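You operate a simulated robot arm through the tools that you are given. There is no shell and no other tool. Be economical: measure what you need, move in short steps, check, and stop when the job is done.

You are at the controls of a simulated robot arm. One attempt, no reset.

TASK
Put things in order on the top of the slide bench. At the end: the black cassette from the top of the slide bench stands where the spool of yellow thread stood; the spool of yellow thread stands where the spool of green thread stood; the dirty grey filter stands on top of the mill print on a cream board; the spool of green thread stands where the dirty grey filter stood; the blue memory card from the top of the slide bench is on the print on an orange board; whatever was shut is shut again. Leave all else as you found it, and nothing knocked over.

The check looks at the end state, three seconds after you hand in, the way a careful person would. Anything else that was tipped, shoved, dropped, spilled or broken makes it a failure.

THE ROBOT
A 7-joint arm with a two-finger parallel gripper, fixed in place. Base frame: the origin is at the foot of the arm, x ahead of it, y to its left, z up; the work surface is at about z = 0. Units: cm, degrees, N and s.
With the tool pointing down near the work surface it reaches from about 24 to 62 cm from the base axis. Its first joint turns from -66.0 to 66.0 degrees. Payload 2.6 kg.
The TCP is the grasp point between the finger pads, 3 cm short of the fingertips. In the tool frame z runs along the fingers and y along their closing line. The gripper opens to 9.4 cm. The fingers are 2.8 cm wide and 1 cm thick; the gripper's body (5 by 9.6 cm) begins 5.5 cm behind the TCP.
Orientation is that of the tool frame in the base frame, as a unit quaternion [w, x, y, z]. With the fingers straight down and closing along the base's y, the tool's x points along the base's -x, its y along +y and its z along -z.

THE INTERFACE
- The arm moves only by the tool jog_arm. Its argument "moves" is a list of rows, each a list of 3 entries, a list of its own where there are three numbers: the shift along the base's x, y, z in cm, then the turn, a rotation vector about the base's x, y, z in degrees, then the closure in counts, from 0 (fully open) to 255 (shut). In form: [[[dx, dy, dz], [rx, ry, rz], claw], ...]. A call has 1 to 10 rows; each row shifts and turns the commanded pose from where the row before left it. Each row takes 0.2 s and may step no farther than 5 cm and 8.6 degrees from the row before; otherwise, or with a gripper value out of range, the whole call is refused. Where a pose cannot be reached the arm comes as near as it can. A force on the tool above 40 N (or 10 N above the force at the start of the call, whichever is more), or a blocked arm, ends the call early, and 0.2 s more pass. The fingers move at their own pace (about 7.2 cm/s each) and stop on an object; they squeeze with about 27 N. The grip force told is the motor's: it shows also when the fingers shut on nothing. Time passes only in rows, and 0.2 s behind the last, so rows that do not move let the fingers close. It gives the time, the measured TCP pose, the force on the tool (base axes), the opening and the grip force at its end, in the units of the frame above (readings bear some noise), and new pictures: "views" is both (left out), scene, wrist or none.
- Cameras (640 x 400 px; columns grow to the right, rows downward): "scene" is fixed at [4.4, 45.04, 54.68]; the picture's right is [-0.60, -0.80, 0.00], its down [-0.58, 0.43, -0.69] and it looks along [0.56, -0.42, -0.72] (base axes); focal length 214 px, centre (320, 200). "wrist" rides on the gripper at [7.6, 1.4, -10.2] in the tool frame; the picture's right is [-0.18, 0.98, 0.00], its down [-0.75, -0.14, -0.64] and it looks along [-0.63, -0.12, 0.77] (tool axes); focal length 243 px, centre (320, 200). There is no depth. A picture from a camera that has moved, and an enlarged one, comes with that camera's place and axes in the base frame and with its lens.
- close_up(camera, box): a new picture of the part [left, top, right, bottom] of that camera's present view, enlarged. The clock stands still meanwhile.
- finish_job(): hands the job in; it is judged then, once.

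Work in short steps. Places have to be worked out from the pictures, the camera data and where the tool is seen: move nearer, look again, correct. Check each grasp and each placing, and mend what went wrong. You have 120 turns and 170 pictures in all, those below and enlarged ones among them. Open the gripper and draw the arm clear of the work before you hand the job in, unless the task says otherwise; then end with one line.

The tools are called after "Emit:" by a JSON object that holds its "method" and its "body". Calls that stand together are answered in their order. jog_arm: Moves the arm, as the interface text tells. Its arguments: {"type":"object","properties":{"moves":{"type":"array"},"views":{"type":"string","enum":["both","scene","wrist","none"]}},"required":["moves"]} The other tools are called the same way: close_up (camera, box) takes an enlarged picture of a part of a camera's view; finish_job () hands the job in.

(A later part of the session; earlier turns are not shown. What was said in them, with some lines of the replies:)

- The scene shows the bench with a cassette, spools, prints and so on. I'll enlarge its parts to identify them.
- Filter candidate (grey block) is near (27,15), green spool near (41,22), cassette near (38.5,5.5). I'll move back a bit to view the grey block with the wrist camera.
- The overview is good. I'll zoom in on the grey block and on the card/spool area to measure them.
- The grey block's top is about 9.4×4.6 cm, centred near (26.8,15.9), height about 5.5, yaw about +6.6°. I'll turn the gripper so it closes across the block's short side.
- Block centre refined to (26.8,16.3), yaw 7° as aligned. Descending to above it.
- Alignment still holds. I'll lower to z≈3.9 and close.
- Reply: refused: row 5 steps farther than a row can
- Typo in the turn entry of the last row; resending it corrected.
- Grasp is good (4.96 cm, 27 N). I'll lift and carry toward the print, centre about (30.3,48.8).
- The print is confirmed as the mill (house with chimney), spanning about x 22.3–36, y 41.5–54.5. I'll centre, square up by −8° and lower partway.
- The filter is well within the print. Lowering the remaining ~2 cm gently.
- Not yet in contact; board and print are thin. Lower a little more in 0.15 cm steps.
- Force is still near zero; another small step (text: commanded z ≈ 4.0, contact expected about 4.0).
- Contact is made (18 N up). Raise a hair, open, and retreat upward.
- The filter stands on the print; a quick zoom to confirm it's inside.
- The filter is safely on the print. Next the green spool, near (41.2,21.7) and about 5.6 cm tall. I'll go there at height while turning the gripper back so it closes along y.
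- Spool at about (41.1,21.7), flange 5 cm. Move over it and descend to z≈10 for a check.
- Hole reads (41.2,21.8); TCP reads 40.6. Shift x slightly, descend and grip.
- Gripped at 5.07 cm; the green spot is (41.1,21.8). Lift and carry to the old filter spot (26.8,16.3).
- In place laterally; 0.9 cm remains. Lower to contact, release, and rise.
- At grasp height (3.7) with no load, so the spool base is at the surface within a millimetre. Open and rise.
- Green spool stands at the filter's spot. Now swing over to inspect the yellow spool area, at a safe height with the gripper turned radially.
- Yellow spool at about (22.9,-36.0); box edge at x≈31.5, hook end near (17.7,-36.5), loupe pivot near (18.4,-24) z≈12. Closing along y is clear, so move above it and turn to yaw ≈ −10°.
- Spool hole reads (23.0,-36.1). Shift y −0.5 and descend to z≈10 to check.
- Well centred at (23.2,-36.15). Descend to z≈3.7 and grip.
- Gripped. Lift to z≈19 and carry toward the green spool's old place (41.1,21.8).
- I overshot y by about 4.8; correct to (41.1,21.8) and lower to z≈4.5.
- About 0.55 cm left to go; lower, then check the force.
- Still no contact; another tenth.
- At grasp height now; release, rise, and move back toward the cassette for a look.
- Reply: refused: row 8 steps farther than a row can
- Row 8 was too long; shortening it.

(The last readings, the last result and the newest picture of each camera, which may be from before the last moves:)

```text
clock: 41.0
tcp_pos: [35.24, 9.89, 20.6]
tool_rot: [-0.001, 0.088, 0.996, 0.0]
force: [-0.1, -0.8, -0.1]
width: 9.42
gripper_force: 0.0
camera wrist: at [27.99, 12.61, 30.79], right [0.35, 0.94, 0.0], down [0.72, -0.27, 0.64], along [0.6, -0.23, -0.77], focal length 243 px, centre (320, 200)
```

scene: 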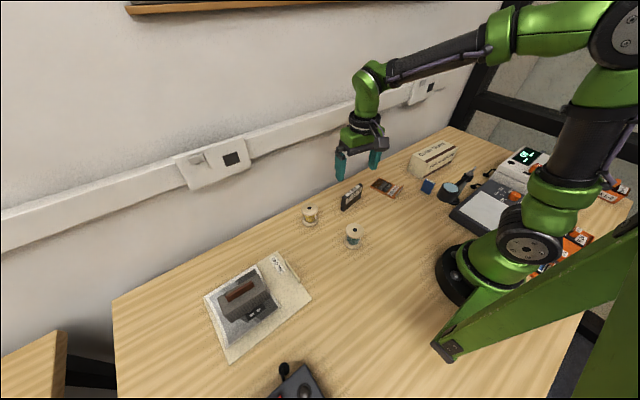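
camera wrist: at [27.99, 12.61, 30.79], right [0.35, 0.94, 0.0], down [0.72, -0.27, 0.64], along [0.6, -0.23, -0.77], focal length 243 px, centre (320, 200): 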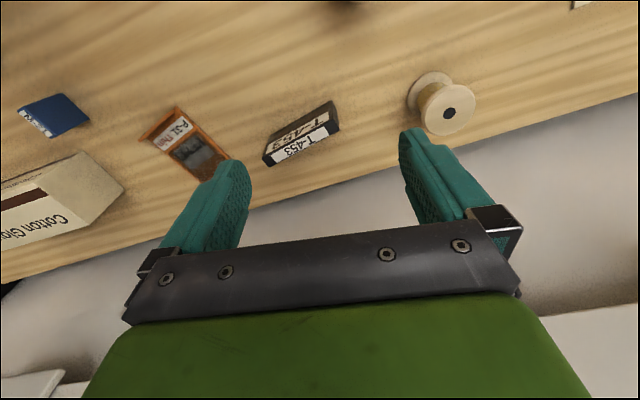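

Emit:
{"method": "close_up", "body": {"camera": "wrist", "box": [200, 70, 400, 195]}}

Emit:
{"method": "close_up", "body": {"camera": "scene", "box": [320, 165, 440, 240]}}

```text
3.20 times, centred on (300, 132) of wrist
camera zoom: at [27.99, 12.61, 30.79], right [0.35, 0.94, 0.0], down [0.72, -0.27, 0.64], along [0.6, -0.23, -0.77], focal length 776 px, centre (384, 416)
```

zoom: 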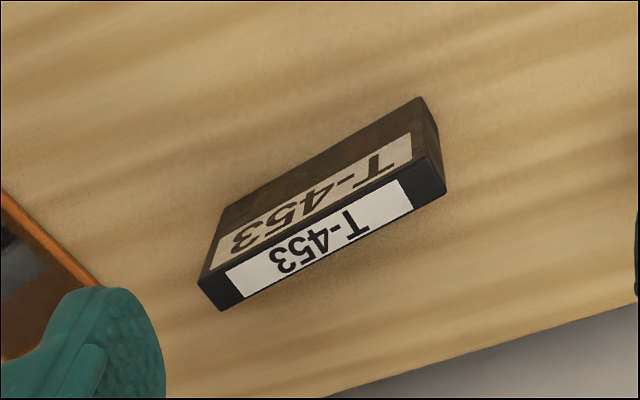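

```text
5.33 times, centred on (380, 202) of scene
camera zoom: at [4.4, 45.04, 54.68], right [-0.6, -0.8, 0.0], down [-0.58, 0.43, -0.69], along [0.56, -0.42, -0.72], focal length 1144 px, centre (0, 187)
```

zoom: 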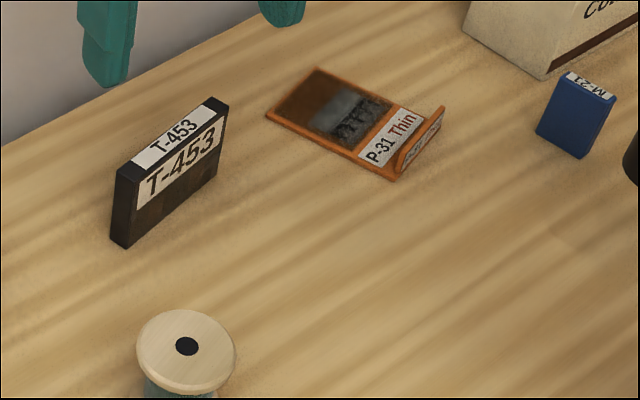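

Cassette centre ≈(39.3,5.7), 9.7×1.4 cm, yaw +8.6°, height about 5.5. Rotate −71° and move over it.

Emit:
{"method": "jog_arm", "body": {"moves": [[[0.45, -0.47, 0], [0, 0, -7.92], 0], [[0.45, -0.47, 0], [0, 0, -7.92], 0], [[0.45, -0.47, 0], [0, 0, -7.92], 0], [[0.45, -0.47, 0], [0, 0, -7.92], 0], [[0.45, -0.47, 0], [0, 0, -7.92], 0], [[0.45, -0.47, -2], [0, 0, -7.92], 0], [[0.45, -0.47, -2], [0, 0, -7.92], 0], [[0.45, -0.47, -2], [0, 0, -7.92], 0], [[0.45, -0.47, -2], [0, 0, -7.92], 0], [[0, 0, 0], [0, 0, 0], 0]], "views": "both"}}

```text
clock: 43.2
tcp_pos: [39.31, 5.53, 12.78]
tool_rot: [0.0, 0.653, 0.757, 0.0]
force: [-0.1, -0.1, 0.3]
width: 9.4
gripper_force: 0.0
camera wrist: at [39.56, 13.06, 22.97], right [1.0, -0.04, 0.0], down [-0.03, -0.77, 0.64], along [-0.02, -0.64, -0.77], focal length 243 px, centre (320, 200)
```

scene: 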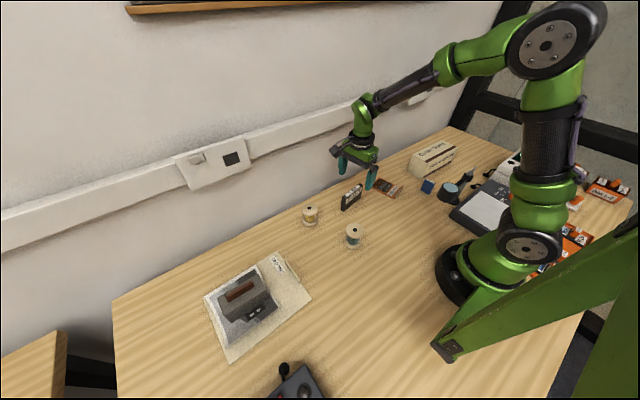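
wrist: 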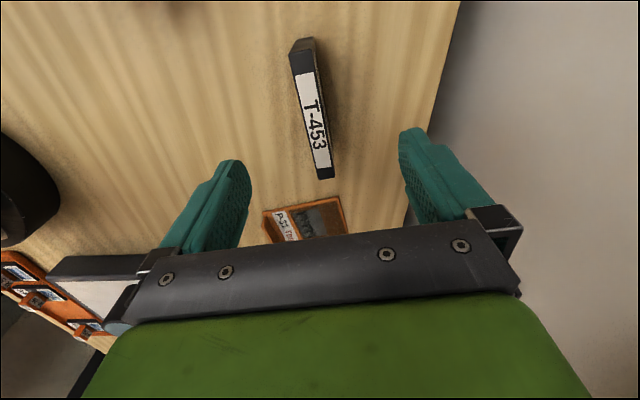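

Centre reads (39.05,5.8), aligned. Descend to z≈3.7 and grip.

Emit:
{"method": "jog_arm", "body": {"moves": [[[-0.2, 0.2, -4], [0, 0, 0], 0], [[0, 0, -3], [0, 0, 0], 0], [[0, 0, -2.1], [0, 0, 0], 0], [[0, 0, 0], [0, 0, 0], 0], [[0, 0, 0], [0, 0, 0], 255], [[0, 0, 0], [0, 0, 0], 255], [[0, 0, 0], [0, 0, 0], 255], [[0, 0, 0], [0, 0, 0], 255]], "views": "both"}}

```text
clock: 45.0
tcp_pos: [38.96, 5.7, 3.48]
tool_rot: [0.0, 0.653, 0.758, 0.0]
force: [0.1, 0.0, 0.2]
width: 1.82
gripper_force: 27.1
camera wrist: at [39.29, 13.46, 13.88], right [1.0, -0.04, 0.0], down [-0.03, -0.77, 0.64], along [-0.02, -0.64, -0.77], focal length 243 px, centre (320, 200)
```

scene: 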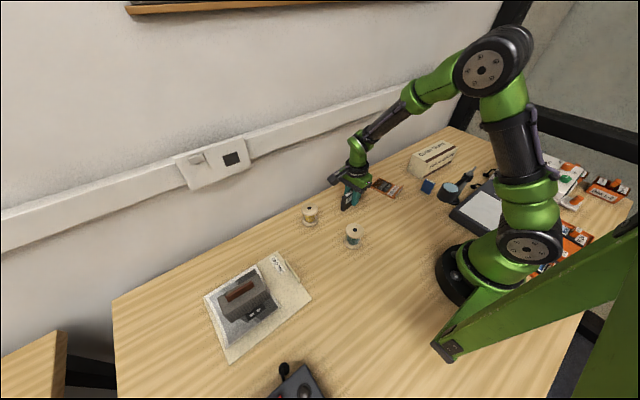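
wrist: 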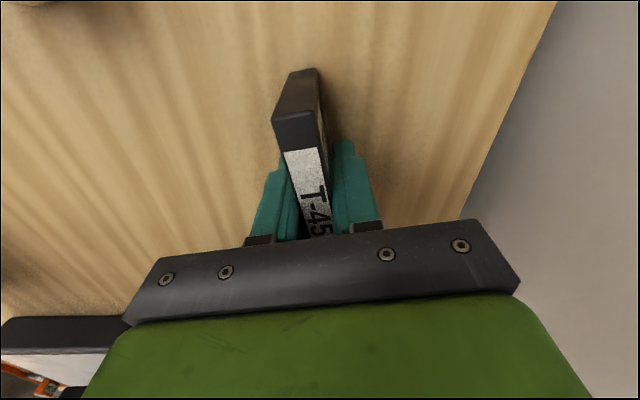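

Cassette gripped (1.8 cm). Lift high and carry toward the yellow spool's old place (23.1,-36.2).

Emit:
{"method": "jog_arm", "body": {"moves": [[[0, 0, 5], [0, 0, 0], 255], [[0, 0, 5], [0, 0, 0], 255], [[0, 0, 5], [0, 0, 0], 255], [[-1.76, -4.65, 0], [0, 0, 0], 255], [[-1.76, -4.65, 0], [0, 0, 0], 255], [[-1.76, -4.65, 0], [0, 0, 0], 255], [[-1.76, -4.65, 0], [0, 0, 0], 255], [[-1.76, -4.65, 0], [0, 0, 0], 255], [[-1.76, -4.65, 0], [0, 0, 0], 255], [[-1.76, -4.65, 0], [0, 0, -4], 255]], "views": "none"}}

Emit:
{"method": "jog_arm", "body": {"moves": [[[-1.76, -4.65, 0], [0, 0, -4], 255], [[-1.76, -4.65, 0], [0, 0, 0], 255], [[0, 0, 0], [0, 0, 0], 255]], "views": "both"}}

```text
clock: 47.2
tcp_pos: [26.72, -26.84, 18.42]
tool_rot: [0.0, 0.678, 0.735, 0.0]
force: [-1.0, -0.4, -0.3]
width: 1.86
gripper_force: 27.2
```

```text
clock: 48.0
tcp_pos: [23.02, -35.99, 17.98]
tool_rot: [0.0, 0.704, 0.71, -0.001]
force: [-0.1, 0.2, 0.5]
width: 1.83
gripper_force: 26.7
camera wrist: at [24.34, -28.55, 28.17], right [0.98, -0.18, 0.0], down [-0.13, -0.76, 0.64], along [-0.11, -0.63, -0.77], focal length 243 px, centre (320, 200)
```

scene: 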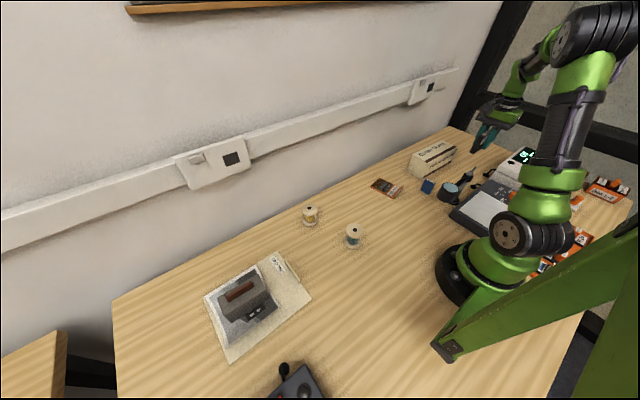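
wrist: 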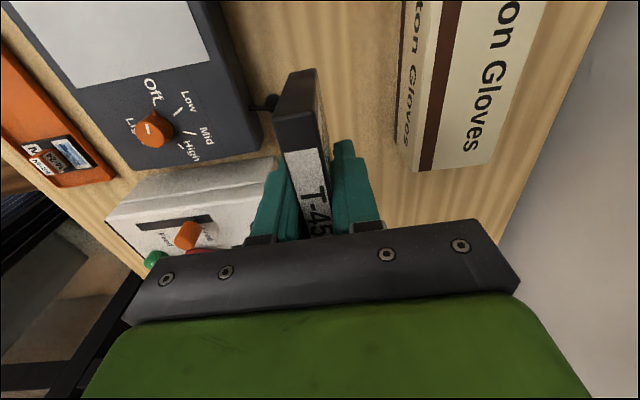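

Over the spot with clearance. Descend to about z≈9 and look again.

Emit:
{"method": "jog_arm", "body": {"moves": [[[0.1, -0.1, -4.5], [0, 0, 0], 255], [[0, 0, -4.5], [0, 0, 0], 255], [[0, 0, 0], [0, 0, 0], 255]], "views": "both"}}

```text
clock: 48.8
tcp_pos: [23.02, -36.27, 9.31]
tool_rot: [-0.001, 0.704, 0.71, 0.0]
force: [0.1, -0.8, -0.9]
width: 1.83
gripper_force: 26.9
camera wrist: at [24.37, -28.79, 19.53], right [0.98, -0.18, 0.0], down [-0.13, -0.75, 0.64], along [-0.11, -0.63, -0.77], focal length 243 px, centre (320, 200)
```

scene: 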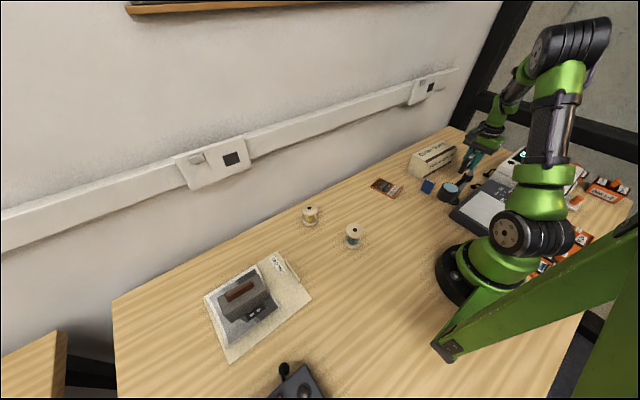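
wrist: 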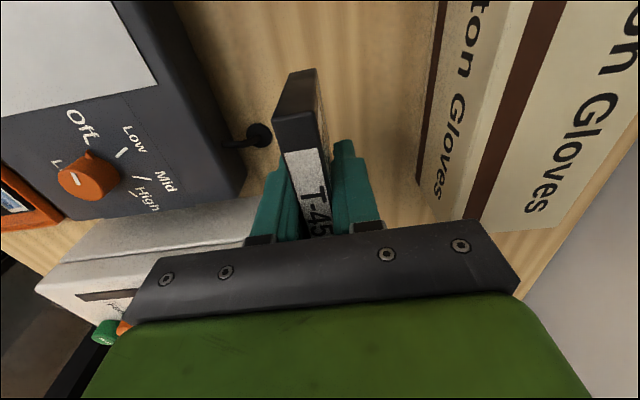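

I'll check the scene for clearance between the gripper camera and the loupe.

Emit:
{"method": "close_up", "body": {"camera": "scene", "box": [420, 105, 560, 215]}}

```text
3.64 times, centred on (490, 160) of scene
camera zoom: at [4.4, 45.03, 54.68], right [-0.6, -0.8, 0.0], down [-0.58, 0.43, -0.69], along [0.56, -0.42, -0.72], focal length 780 px, centre (-298, 346)
```

zoom: 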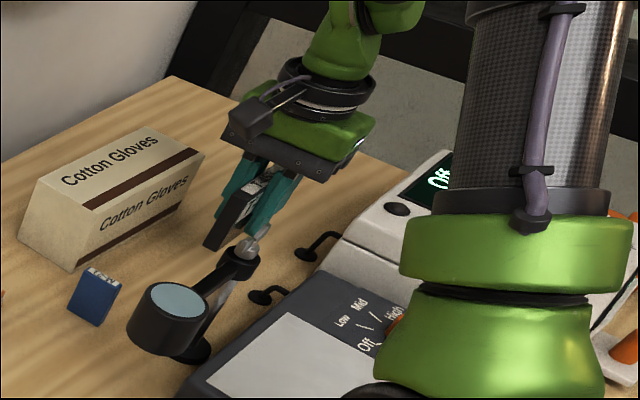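

Clear. Lower to z≈4.

Emit:
{"method": "jog_arm", "body": {"moves": [[[0.1, 0, -3], [0, 0, 0], 255], [[0, 0, -2], [0, 0, 0], 255], [[0, 0, -0.3], [0, 0, 0], 255], [[0, 0, 0], [0, 0, 0], 255]], "views": "wrist"}}

```text
clock: 49.8
tcp_pos: [23.22, -36.15, 4.12]
tool_rot: [0.0, 0.704, 0.71, 0.001]
force: [-1.2, 0.2, -0.9]
width: 1.81
gripper_force: 27.4
camera wrist: at [24.59, -28.67, 14.22], right [0.98, -0.18, 0.0], down [-0.13, -0.75, 0.64], along [-0.11, -0.63, -0.77], focal length 243 px, centre (320, 200)
```

wrist: 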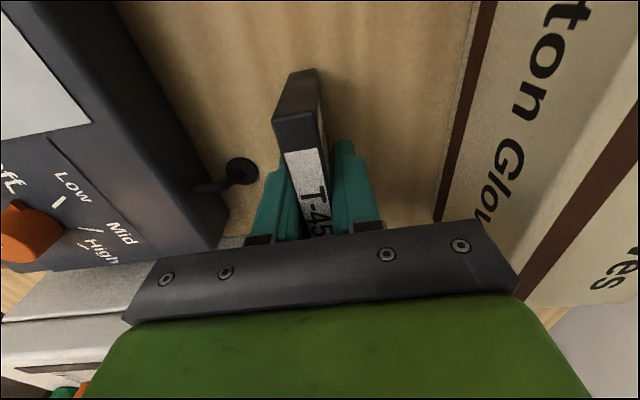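

Grasp height was about 3.6; lower the last few millimetres.

Emit:
{"method": "jog_arm", "body": {"moves": [[[0, 0, -0.2], [0, 0, 0], 255], [[0, 0, -0.1], [0, 0, 0], 255], [[0, 0, 0], [0, 0, 0], 255]], "views": "none"}}

Emit:
{"method": "jog_arm", "body": {"moves": [[[0, 0, -0.1], [0, 0, 0], 255], [[0, 0, 0], [0, 0, 0], 255]], "views": "none"}}

Emit:
{"method": "jog_arm", "body": {"moves": [[[0, 0, -0.1], [0, 0, 0], 255], [[0, 0, 0], [0, 0, 0], 255]], "views": "none"}}

```text
clock: 50.6
tcp_pos: [23.35, -36.32, 3.76]
tool_rot: [0.0, 0.704, 0.71, 0.0]
force: [0.4, 0.5, 0.0]
width: 1.84
gripper_force: 27.4
```

```text
clock: 51.2
tcp_pos: [23.29, -36.23, 3.76]
tool_rot: [0.001, 0.704, 0.71, -0.001]
force: [-0.1, 0.1, -1.0]
width: 1.87
gripper_force: 27.2
```

```text
clock: 51.8
tcp_pos: [23.3, -36.36, 3.76]
tool_rot: [0.0, 0.704, 0.71, 0.0]
force: [-0.4, -0.4, -1.0]
width: 1.86
gripper_force: 27.2
```

Keep going down by tenths to feel contact, since a thin object should be set down flat.

Emit:
{"method": "jog_arm", "body": {"moves": [[[0, 0, -0.1], [0, 0, 0], 255], [[0, 0, 0], [0, 0, 0], 255]], "views": "none"}}

Emit:
{"method": "jog_arm", "body": {"moves": [[[0, 0, -0.07], [0, 0, 0], 255], [[0, 0, 0], [0, 0, 0], 255]], "views": "none"}}

```text
clock: 52.4
tcp_pos: [23.4, -36.3, 3.55]
tool_rot: [0.0, 0.704, 0.71, -0.001]
force: [-2.0, 2.0, 7.7]
width: 1.84
gripper_force: 26.9
```

```text
clock: 53.0
tcp_pos: [23.43, -36.37, 3.63]
tool_rot: [0.001, 0.704, 0.71, 0.0]
force: [-5.2, 1.8, 18.1]
width: 1.87
gripper_force: 26.8
```

Contact. Ease up slightly, open to about 4 cm, and rise.

Emit:
{"method": "jog_arm", "body": {"moves": [[[0, 0, 0.12], [0, 0, 0], 255], [[0, 0, 0], [0, 0, 0], 195], [[0, 0, 0], [0, 0, 0], 160], [[0, 0, 0], [0, 0, 0], 146], [[0, 0, 2], [0, 0, 0], 146], [[0, 0, 4], [0, 0, 0], 146], [[0, 0, 4], [0, 0, 0], 146], [[0, 0, 4], [0, 0, 0], 146], [[0, 2, 4], [0, 0, 0], 0], [[0, 0, 0], [0, 0, 0], 0]], "views": "both"}}

```text
clock: 55.2
tcp_pos: [23.4, -34.05, 21.69]
tool_rot: [0.0, 0.705, 0.71, 0.0]
force: [-0.8, 0.0, -0.4]
width: 9.37
gripper_force: 0.0
camera wrist: at [24.73, -26.61, 32.0], right [0.98, -0.18, 0.0], down [-0.13, -0.75, 0.64], along [-0.11, -0.63, -0.77], focal length 243 px, centre (320, 200)
```

scene: 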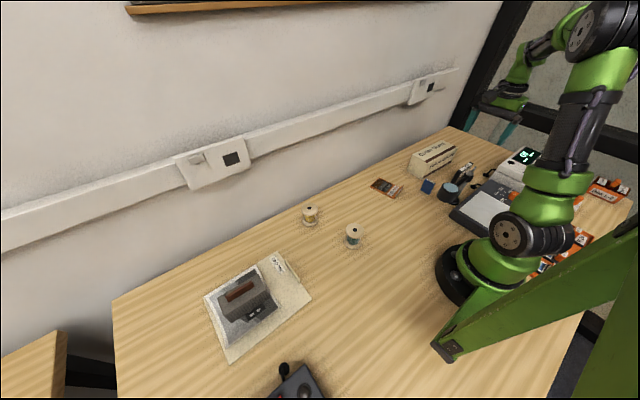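
wrist: 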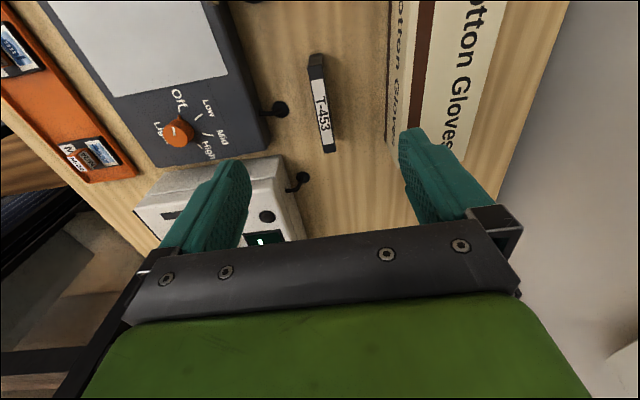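

Cassette stands at the spool's spot. The card stands upright near (27,-20.5); gripping it across its width along x keeps the camera away from the loupe, so I'll translate over there at height.

Emit:
{"method": "jog_arm", "body": {"moves": [[[1, 4, 1], [0, 0, 0], 0], [[1, 4, 0], [0, 0, 0], 0], [[1, 4, 0], [0, 0, 0], 0], [[1, 2, 0], [0, 0, 0], 0], [[0, 0, 0], [0, 0, 0], 0]], "views": "both"}}

Emit:
{"method": "close_up", "body": {"camera": "wrist", "box": [230, 0, 430, 160]}}

Emit:
{"method": "close_up", "body": {"camera": "scene", "box": [360, 140, 500, 225]}}

```text
clock: 56.4
tcp_pos: [27.62, -20.3, 22.73]
tool_rot: [0.0, 0.704, 0.71, 0.001]
force: [-1.0, -0.1, -0.7]
width: 9.38
gripper_force: 0.1
camera wrist: at [28.95, -12.72, 32.95], right [0.98, -0.18, 0.0], down [-0.13, -0.75, 0.64], along [-0.11, -0.63, -0.77], focal length 243 px, centre (320, 200)
```

scene: 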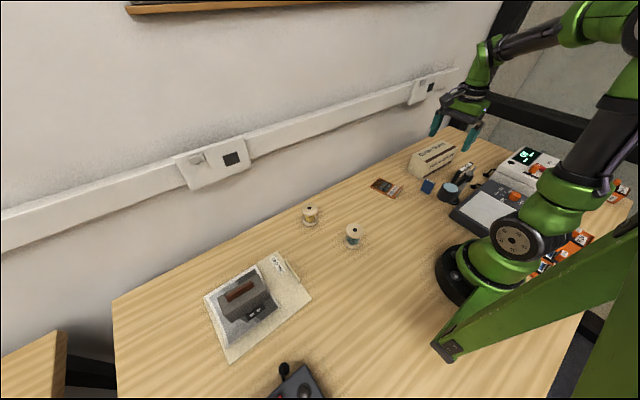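
wrist: 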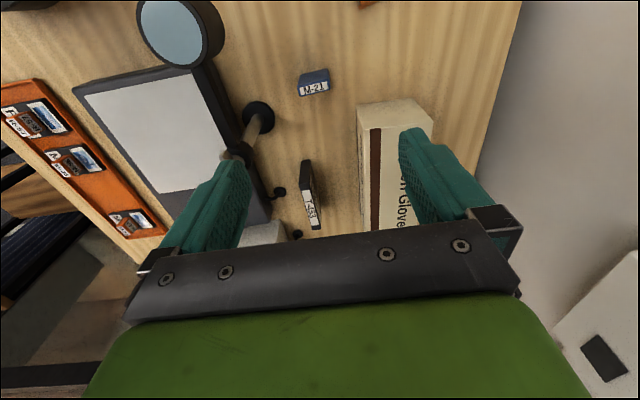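

```text
2.50 times, centred on (330, 80) of wrist
camera zoom: at [28.95, -12.72, 32.95], right [0.98, -0.18, 0.0], down [-0.13, -0.75, 0.64], along [-0.11, -0.63, -0.77], focal length 606 px, centre (295, 500)
```

zoom: 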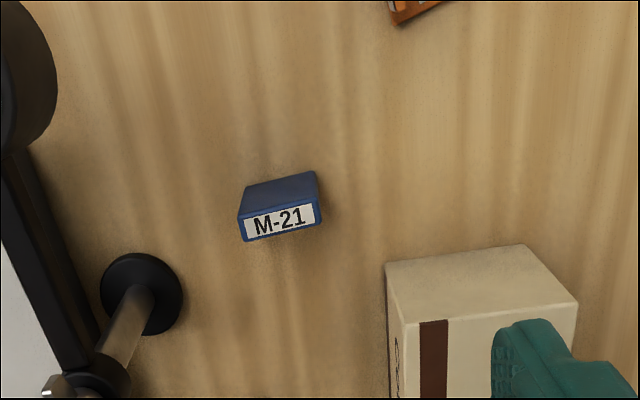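

```text
4.57 times, centred on (430, 182) of scene
camera zoom: at [4.4, 45.04, 54.68], right [-0.6, -0.8, 0.0], down [-0.58, 0.43, -0.69], along [0.56, -0.42, -0.72], focal length 980 px, centre (-183, 280)
```

zoom: 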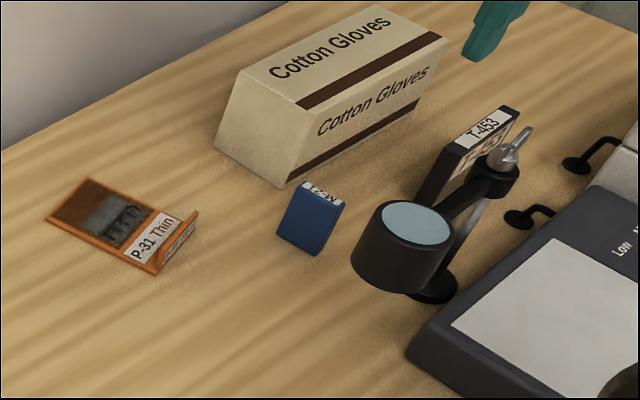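

Card: centre (26.95,-20.2), 3.6×1.1 cm, 4.3 tall, long side along x. Descend to z≈9.5 with the gripper open to 7 cm and check.

Emit:
{"method": "jog_arm", "body": {"moves": [[[-0.6, 0.1, -4.5], [0, 0, 0], 65], [[0, 0, -4.5], [0, 0, 0], 65], [[0, 0, -4], [0, 0, 0], 65], [[0, 0, 0], [0, 0, 0], 65]], "views": "both"}}

```text
clock: 57.4
tcp_pos: [26.71, -20.18, 9.8]
tool_rot: [0.0, 0.704, 0.71, 0.001]
force: [0.2, -0.2, 0.6]
width: 6.99
gripper_force: 0.1
camera wrist: at [27.96, -12.68, 20.0], right [0.98, -0.18, 0.0], down [-0.13, -0.75, 0.64], along [-0.11, -0.63, -0.77], focal length 243 px, centre (320, 200)
```

scene: 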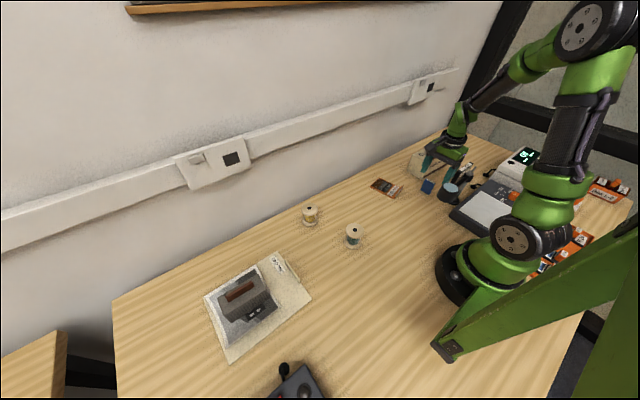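
wrist: 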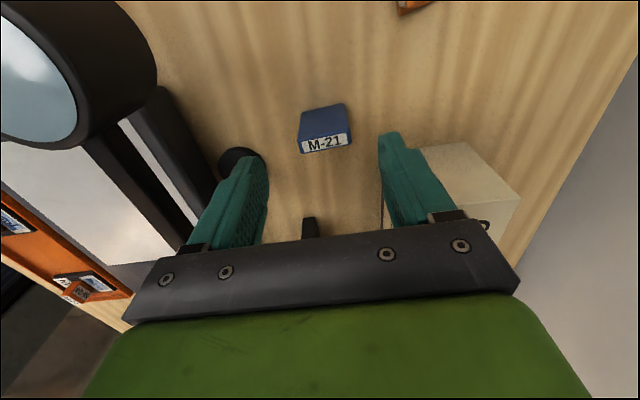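

Card centre reads (26.9,-20.5). Adjust, lower to z≈3.5 and grip.

Emit:
{"method": "jog_arm", "body": {"moves": [[[0.15, -0.25, -3], [0, 0, 0], 90], [[0, 0, -3.2], [0, 0, 0], 90], [[0, 0, 0], [0, 0, 0], 90], [[0, 0, 0], [0, 0, 0], 255], [[0, 0, 0], [0, 0, 0], 255], [[0, 0, 0], [0, 0, 0], 255]], "views": "both"}}

```text
clock: 58.8
tcp_pos: [26.84, -20.58, 3.3]
tool_rot: [0.0, 0.704, 0.71, 0.0]
force: [0.1, 0.3, -0.4]
width: 3.68
gripper_force: 26.8
camera wrist: at [28.14, -12.93, 13.49], right [0.98, -0.18, 0.0], down [-0.13, -0.75, 0.64], along [-0.11, -0.63, -0.77], focal length 243 px, centre (320, 200)
```

scene: 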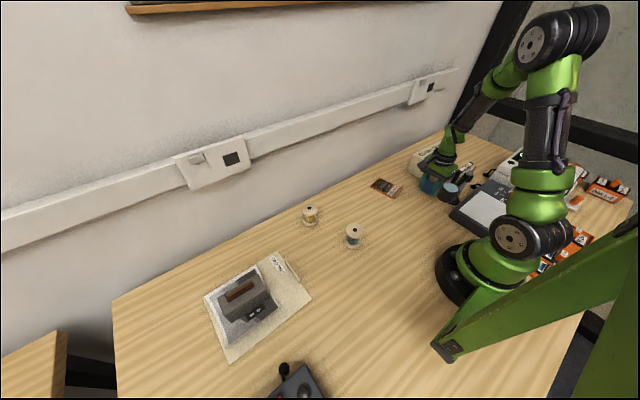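
wrist: 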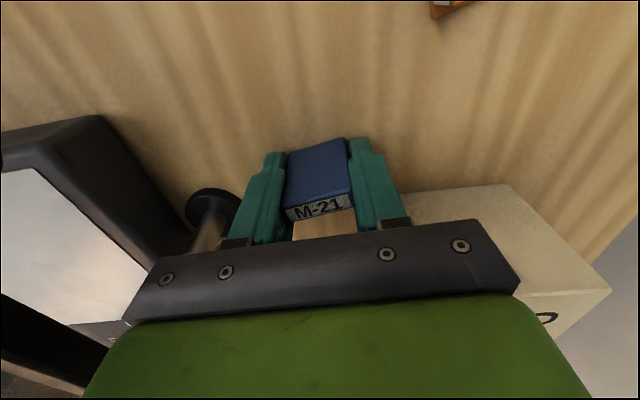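

Card gripped (3.68 cm). Lift and move to a viewpoint beside the orange board (~(38.6,-10)) to measure it.

Emit:
{"method": "jog_arm", "body": {"moves": [[[0, 0, 4.5], [0, 0, 0], 255], [[0, 0, 4.5], [0, 0, 0], 255], [[0, 0, 4.5], [0, 0, 0], 255], [[2, 4, 0], [0, 0, 0], 255], [[2.5, 4, 0], [0, 0, 0], 255], [[2.5, 4, 0], [0, 0, 0], 255], [[2.5, 4, 0], [0, 0, 0], 255], [[0.5, 2, 0], [0, 0, 0], 255], [[0, 0, 0], [0, 0, 0], 255]], "views": "both"}}

Emit:
{"method": "close_up", "body": {"camera": "wrist", "box": [220, 40, 420, 200]}}

Emit:
{"method": "close_up", "body": {"camera": "scene", "box": [340, 155, 440, 225]}}

```text
clock: 60.8
tcp_pos: [36.65, -2.19, 16.93]
tool_rot: [0.0, 0.703, 0.711, 0.0]
force: [0.6, 0.1, 1.0]
width: 3.66
gripper_force: 27.5
camera wrist: at [37.98, 5.25, 27.16], right [0.98, -0.18, 0.0], down [-0.13, -0.75, 0.64], along [-0.11, -0.63, -0.77], focal length 243 px, centre (320, 200)
```

scene: 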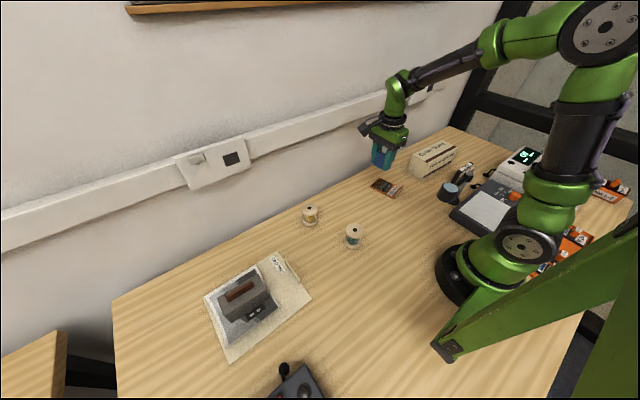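
wrist: 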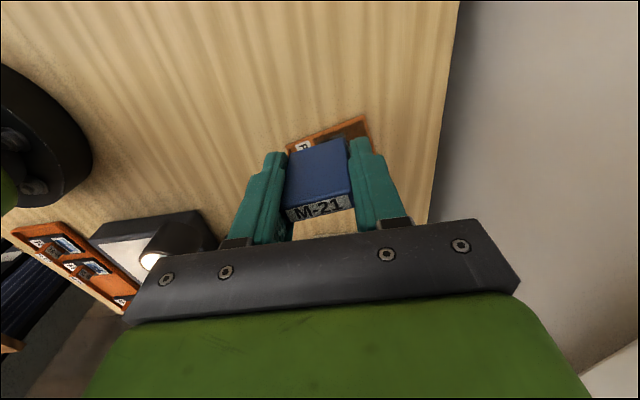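

```text
2.50 times, centred on (320, 120) of wrist
camera zoom: at [37.98, 5.25, 27.16], right [0.98, -0.18, 0.0], down [-0.13, -0.75, 0.64], along [-0.11, -0.63, -0.77], focal length 606 px, centre (320, 400)
```

zoom: 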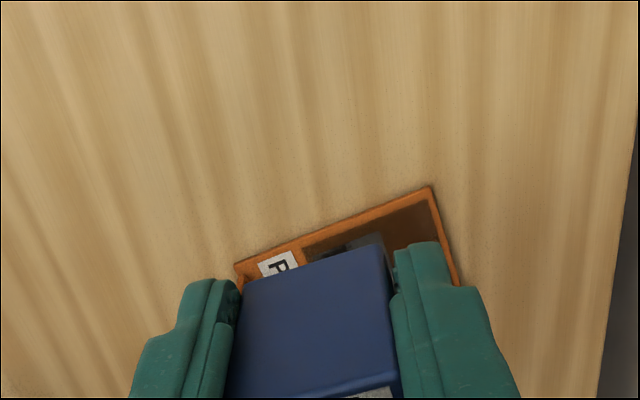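

```text
5.71 times, centred on (390, 190) of scene
camera zoom: at [4.4, 45.04, 54.68], right [-0.6, -0.8, 0.0], down [-0.58, 0.43, -0.69], along [0.56, -0.42, -0.72], focal length 1226 px, centre (-80, 257)
```

zoom: 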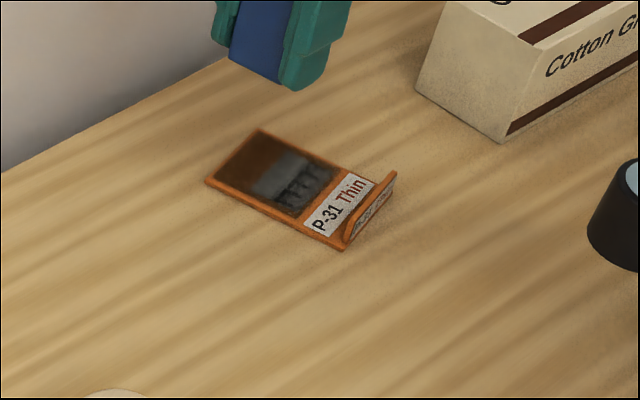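

Print centre ≈(38.55,-9.9), about 6×6 cm, axis turned about 17°. Move over it, turn +17°, descend to z≈7 and look.

Emit:
{"method": "jog_arm", "body": {"moves": [[[0.9, -3.75, 0], [0, 0, 8.5], 255], [[0.9, -3.75, 0], [0, 0, 8.5], 255], [[0, 0, -4.5], [0, 0, 0], 255], [[0, 0, -4], [0, 0, 0], 255], [[0, 0, -1.5], [0, 0, 0], 255], [[0, 0, 0], [0, 0, 0], 255]], "views": "both"}}

Emit:
{"method": "close_up", "body": {"camera": "scene", "box": [340, 155, 440, 225]}}

```text
clock: 62.2
tcp_pos: [38.79, -9.72, 6.93]
tool_rot: [0.001, 0.591, 0.806, 0.0]
force: [0.3, 0.1, -0.7]
width: 3.66
gripper_force: 26.4
camera wrist: at [37.87, -2.1, 17.17], right [0.99, 0.12, 0.0], down [0.09, -0.76, 0.64], along [0.08, -0.64, -0.77], focal length 243 px, centre (320, 200)
```

scene: 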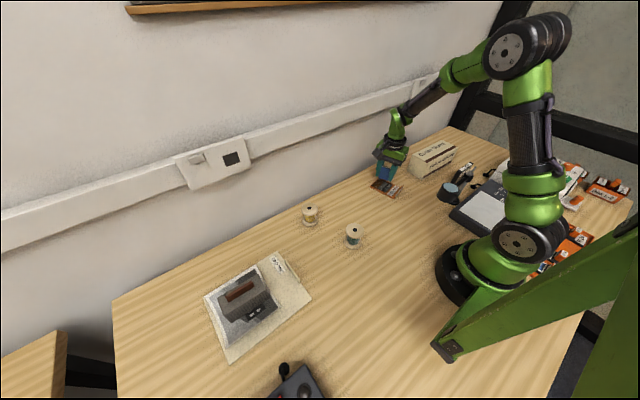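
wrist: 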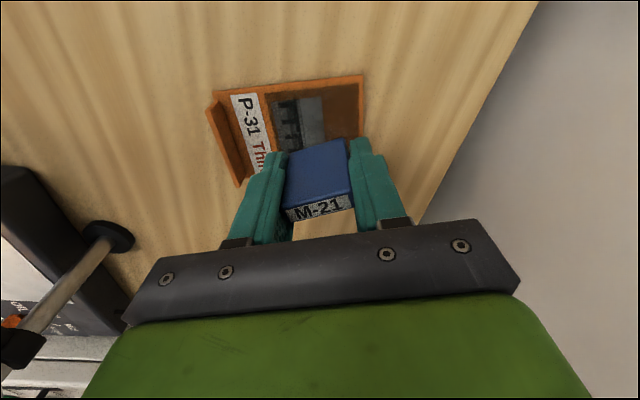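

```text
5.71 times, centred on (390, 190) of scene
camera zoom: at [4.4, 45.03, 54.68], right [-0.6, -0.8, 0.0], down [-0.58, 0.43, -0.69], along [0.56, -0.42, -0.72], focal length 1226 px, centre (-80, 257)
```

zoom: 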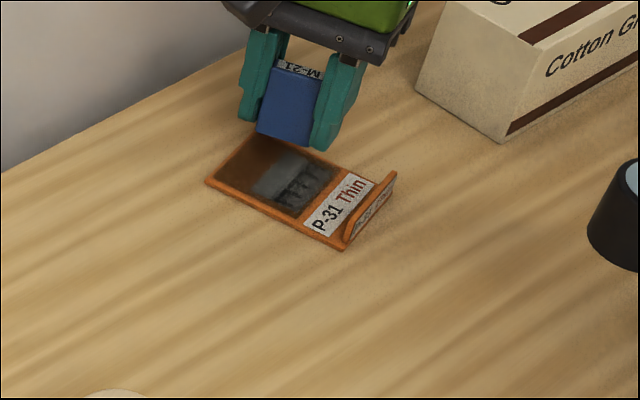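

Positions agree. Lower to z≈4.2, watching force.

Emit:
{"method": "jog_arm", "body": {"moves": [[[-0.1, -0.1, -1.5], [0, 0, 0], 255], [[0, 0, -0.8], [0, 0, 0], 255], [[0, 0, -0.3], [0, 0, 0], 255], [[0, 0, 0], [0, 0, 0], 255]], "views": "none"}}

Emit:
{"method": "close_up", "body": {"camera": "scene", "box": [340, 155, 440, 225]}}

```text
clock: 63.2
tcp_pos: [38.64, -10.16, 4.29]
tool_rot: [0.001, 0.592, 0.806, 0.0]
force: [-0.1, 0.4, -0.3]
width: 3.67
gripper_force: 26.5
```

```text
5.71 times, centred on (390, 190) of scene
camera zoom: at [4.4, 45.04, 54.68], right [-0.6, -0.8, 0.0], down [-0.58, 0.43, -0.69], along [0.56, -0.42, -0.72], focal length 1226 px, centre (-80, 257)
```

zoom: 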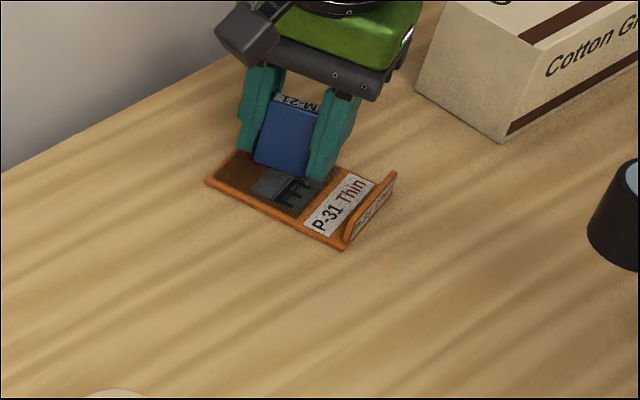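

Card sits right over the print. Lower by small steps until contact.

Emit:
{"method": "jog_arm", "body": {"moves": [[[0, 0.1, -0.15], [0, 0, 0], 255], [[0, 0, 0], [0, 0, 0], 255]], "views": "none"}}

Emit:
{"method": "jog_arm", "body": {"moves": [[[0, 0, -0.1], [0, 0, 0], 255], [[0, 0, 0], [0, 0, 0], 255]], "views": "none"}}

Emit:
{"method": "jog_arm", "body": {"moves": [[[0, 0, -0.1], [0, 0, 0], 255], [[0, 0, 0], [0, 0, 0], 255]], "views": "none"}}

```text
clock: 63.8
tcp_pos: [38.51, -9.99, 4.33]
tool_rot: [0.0, 0.592, 0.806, 0.0]
force: [0.6, 0.0, -0.5]
width: 3.66
gripper_force: 27.0
```

```text
clock: 64.4
tcp_pos: [38.54, -10.09, 4.11]
tool_rot: [0.0, 0.591, 0.807, 0.0]
force: [-0.3, -0.3, -0.3]
width: 3.64
gripper_force: 27.3
```

```text
clock: 65.0
tcp_pos: [38.78, -9.96, 3.98]
tool_rot: [0.0, 0.591, 0.807, 0.0]
force: [0.7, -0.3, -0.3]
width: 3.67
gripper_force: 26.7
```

No contact yet; continue stepwise.

Emit:
{"method": "jog_arm", "body": {"moves": [[[0, 0, -0.1], [0, 0, 0], 255], [[0, 0, 0], [0, 0, 0], 255]], "views": "none"}}

Emit:
{"method": "jog_arm", "body": {"moves": [[[0, 0, -0.1], [0, 0, 0], 255], [[0, 0, 0], [0, 0, 0], 255]], "views": "none"}}

```text
clock: 65.6
tcp_pos: [38.55, -9.83, 4.05]
tool_rot: [0.0, 0.591, 0.806, -0.001]
force: [0.1, -0.6, 0.3]
width: 3.65
gripper_force: 26.6
```

```text
clock: 66.2
tcp_pos: [38.64, -9.99, 3.91]
tool_rot: [0.0, 0.591, 0.807, 0.001]
force: [0.5, 0.4, -0.4]
width: 3.66
gripper_force: 27.0
```

Emit:
{"method": "jog_arm", "body": {"moves": [[[0, 0, -0.1], [0, 0, 0], 255], [[0, 0, 0], [0, 0, 0], 255]], "views": "none"}}

Emit:
{"method": "jog_arm", "body": {"moves": [[[0, 0, -0.08], [0, 0, 0], 255], [[0, 0, 0], [0, 0, 0], 255]], "views": "none"}}

Emit:
{"method": "close_up", "body": {"camera": "scene", "box": [340, 155, 440, 225]}}

```text
clock: 66.8
tcp_pos: [38.57, -10.03, 3.86]
tool_rot: [0.0, 0.591, 0.806, 0.001]
force: [0.2, -0.5, -0.1]
width: 3.68
gripper_force: 27.1
```

```text
clock: 67.4
tcp_pos: [38.65, -9.99, 3.56]
tool_rot: [0.0, 0.591, 0.806, 0.0]
force: [0.0, 0.3, -0.8]
width: 3.66
gripper_force: 26.9
```

```text
5.71 times, centred on (390, 190) of scene
camera zoom: at [4.4, 45.04, 54.68], right [-0.6, -0.8, 0.0], down [-0.58, 0.43, -0.69], along [0.56, -0.42, -0.72], focal length 1226 px, centre (-80, 257)
```

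zoom: 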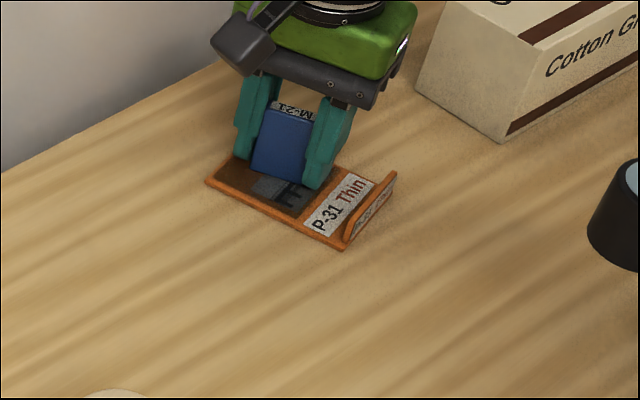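

Nearly down; keep stepping.

Emit:
{"method": "jog_arm", "body": {"moves": [[[0, 0, -0.08], [0, 0, 0], 255], [[0, 0, 0], [0, 0, 0], 255]], "views": "none"}}

Emit:
{"method": "jog_arm", "body": {"moves": [[[0, 0, -0.08], [0, 0, 0], 255], [[0, 0, 0], [0, 0, 0], 255]], "views": "none"}}

```text
clock: 68.0
tcp_pos: [38.5, -10.0, 3.59]
tool_rot: [0.001, 0.592, 0.806, 0.001]
force: [-0.2, -0.8, 6.6]
width: 3.65
gripper_force: 27.2
```

```text
clock: 68.6
tcp_pos: [38.81, -9.95, 3.49]
tool_rot: [0.0, 0.591, 0.806, 0.0]
force: [-2.5, -1.0, 17.2]
width: 3.66
gripper_force: 26.8
```

Contact. Ease up, open gently to about 5.5 cm, and rise.

Emit:
{"method": "jog_arm", "body": {"moves": [[[0, 0, 0.1], [0, 0, 0], 255], [[0, 0, 0], [0, 0, 0], 150], [[0, 0, 0], [0, 0, 0], 105], [[0, 0, 0], [0, 0, 0], 105], [[0, 0, 2], [0, 0, 0], 105], [[0, 0, 4], [0, 0, 0], 105], [[0, 0, 4], [0, 0, 0], 105], [[0, 3, 4], [0, 0, 0], 0], [[-2, 3, 3], [0, 0, 0], 0], [[0, 0, 0], [0, 0, 0], 0]], "views": "both"}}

Emit:
{"method": "close_up", "body": {"camera": "scene", "box": [280, 140, 520, 270]}}

Emit:
{"method": "close_up", "body": {"camera": "wrist", "box": [200, 40, 440, 240]}}

```text
clock: 70.8
tcp_pos: [36.71, -3.68, 20.22]
tool_rot: [0.0, 0.591, 0.807, 0.0]
force: [0.1, -0.2, -0.2]
width: 9.41
gripper_force: 0.0
camera wrist: at [35.62, 3.91, 30.49], right [0.99, 0.12, 0.0], down [0.09, -0.76, 0.64], along [0.08, -0.64, -0.77], focal length 243 px, centre (320, 200)
```

scene: 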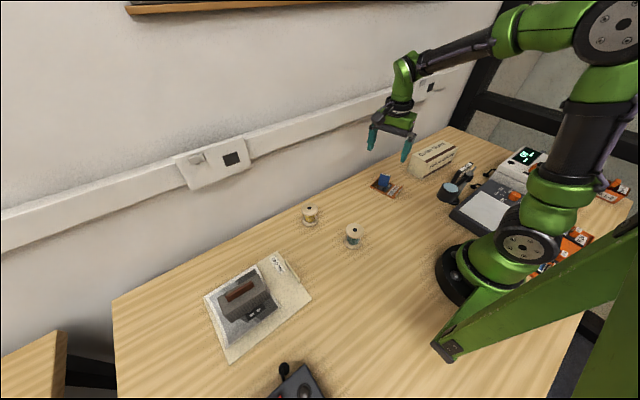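
wrist: 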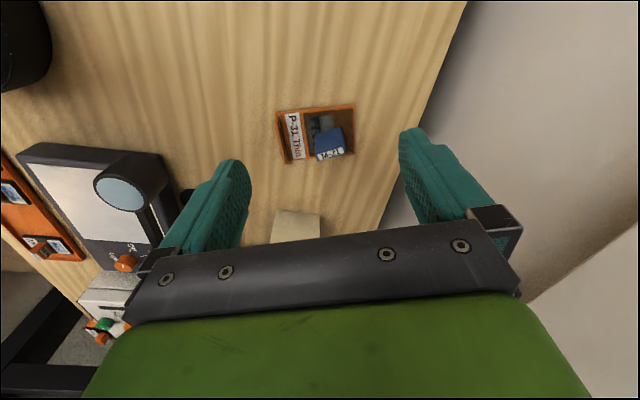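

```text
2.67 times, centred on (400, 205) of scene
camera zoom: at [4.4, 45.04, 54.68], right [-0.6, -0.8, 0.0], down [-0.58, 0.43, -0.69], along [0.56, -0.42, -0.72], focal length 572 px, centre (107, 187)
```

zoom: 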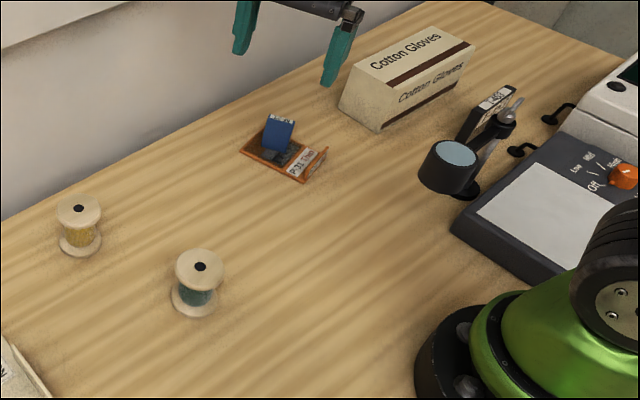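

```text
2.00 times, centred on (320, 140) of wrist
camera zoom: at [35.62, 3.91, 30.49], right [0.99, 0.12, 0.0], down [0.09, -0.76, 0.64], along [0.08, -0.64, -0.77], focal length 485 px, centre (320, 320)
```

zoom: 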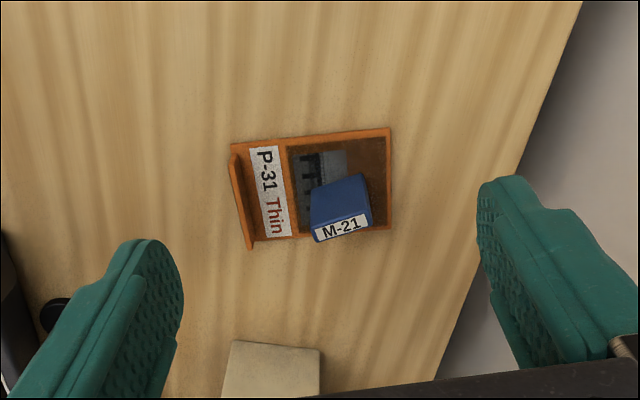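

Everything is in place: the card stands on the orange-board print, and both spools, the cassette and the filter stand upright. Raise the arm clear.

Emit:
{"method": "jog_arm", "body": {"moves": [[[0, 1, 4.5], [0, 0, 0], 0], [[0, 1, 4.5], [0, 0, 0], 0], [[0, 1, 4], [0, 0, 0], 0], [[0, 0, 0], [0, 0, 0], 0]], "views": "both"}}

Emit:
{"method": "close_up", "body": {"camera": "scene", "box": [190, 200, 390, 370]}}

```text
clock: 71.8
tcp_pos: [36.42, -0.51, 33.26]
tool_rot: [0.0, 0.592, 0.806, 0.0]
force: [0.9, -0.2, -0.1]
width: 9.4
gripper_force: 0.1
camera wrist: at [35.39, 7.2, 43.48], right [0.99, 0.12, 0.0], down [0.09, -0.76, 0.64], along [0.08, -0.64, -0.77], focal length 243 px, centre (320, 200)
```

scene: 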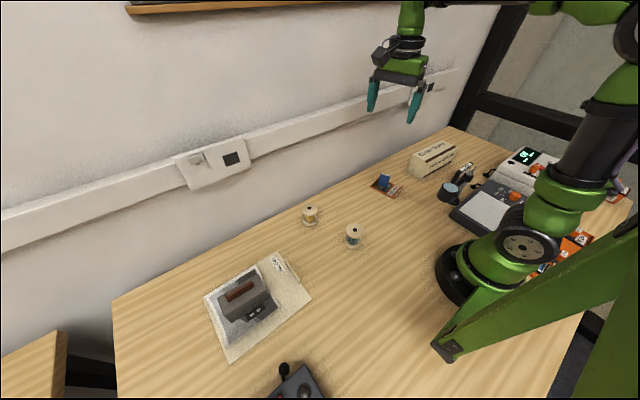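
wrist: 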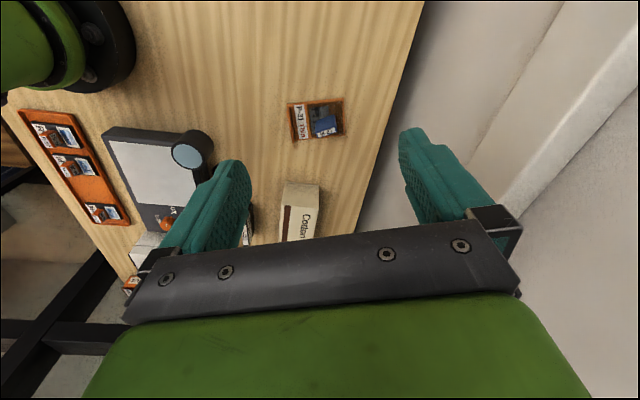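

```text
2.35 times, centred on (290, 285) of scene
camera zoom: at [4.4, 45.04, 54.68], right [-0.6, -0.8, 0.0], down [-0.58, 0.43, -0.69], along [0.56, -0.42, -0.72], focal length 505 px, centre (391, 0)
```

zoom: 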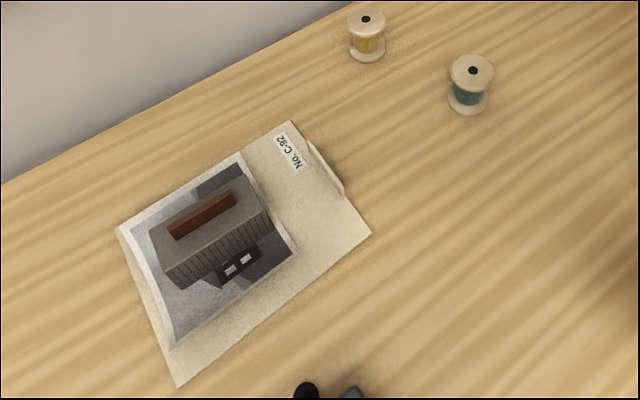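

All items stand as required and the arm is clear, so I'm handing in.

Emit:
{"method": "finish_job", "body": {}}

```text
The job is handed in.
```

All five items on the slide bench are where the task asked and standing upright; nothing was knocked over or opened, the gripper is open and clear, and the job is handed in.
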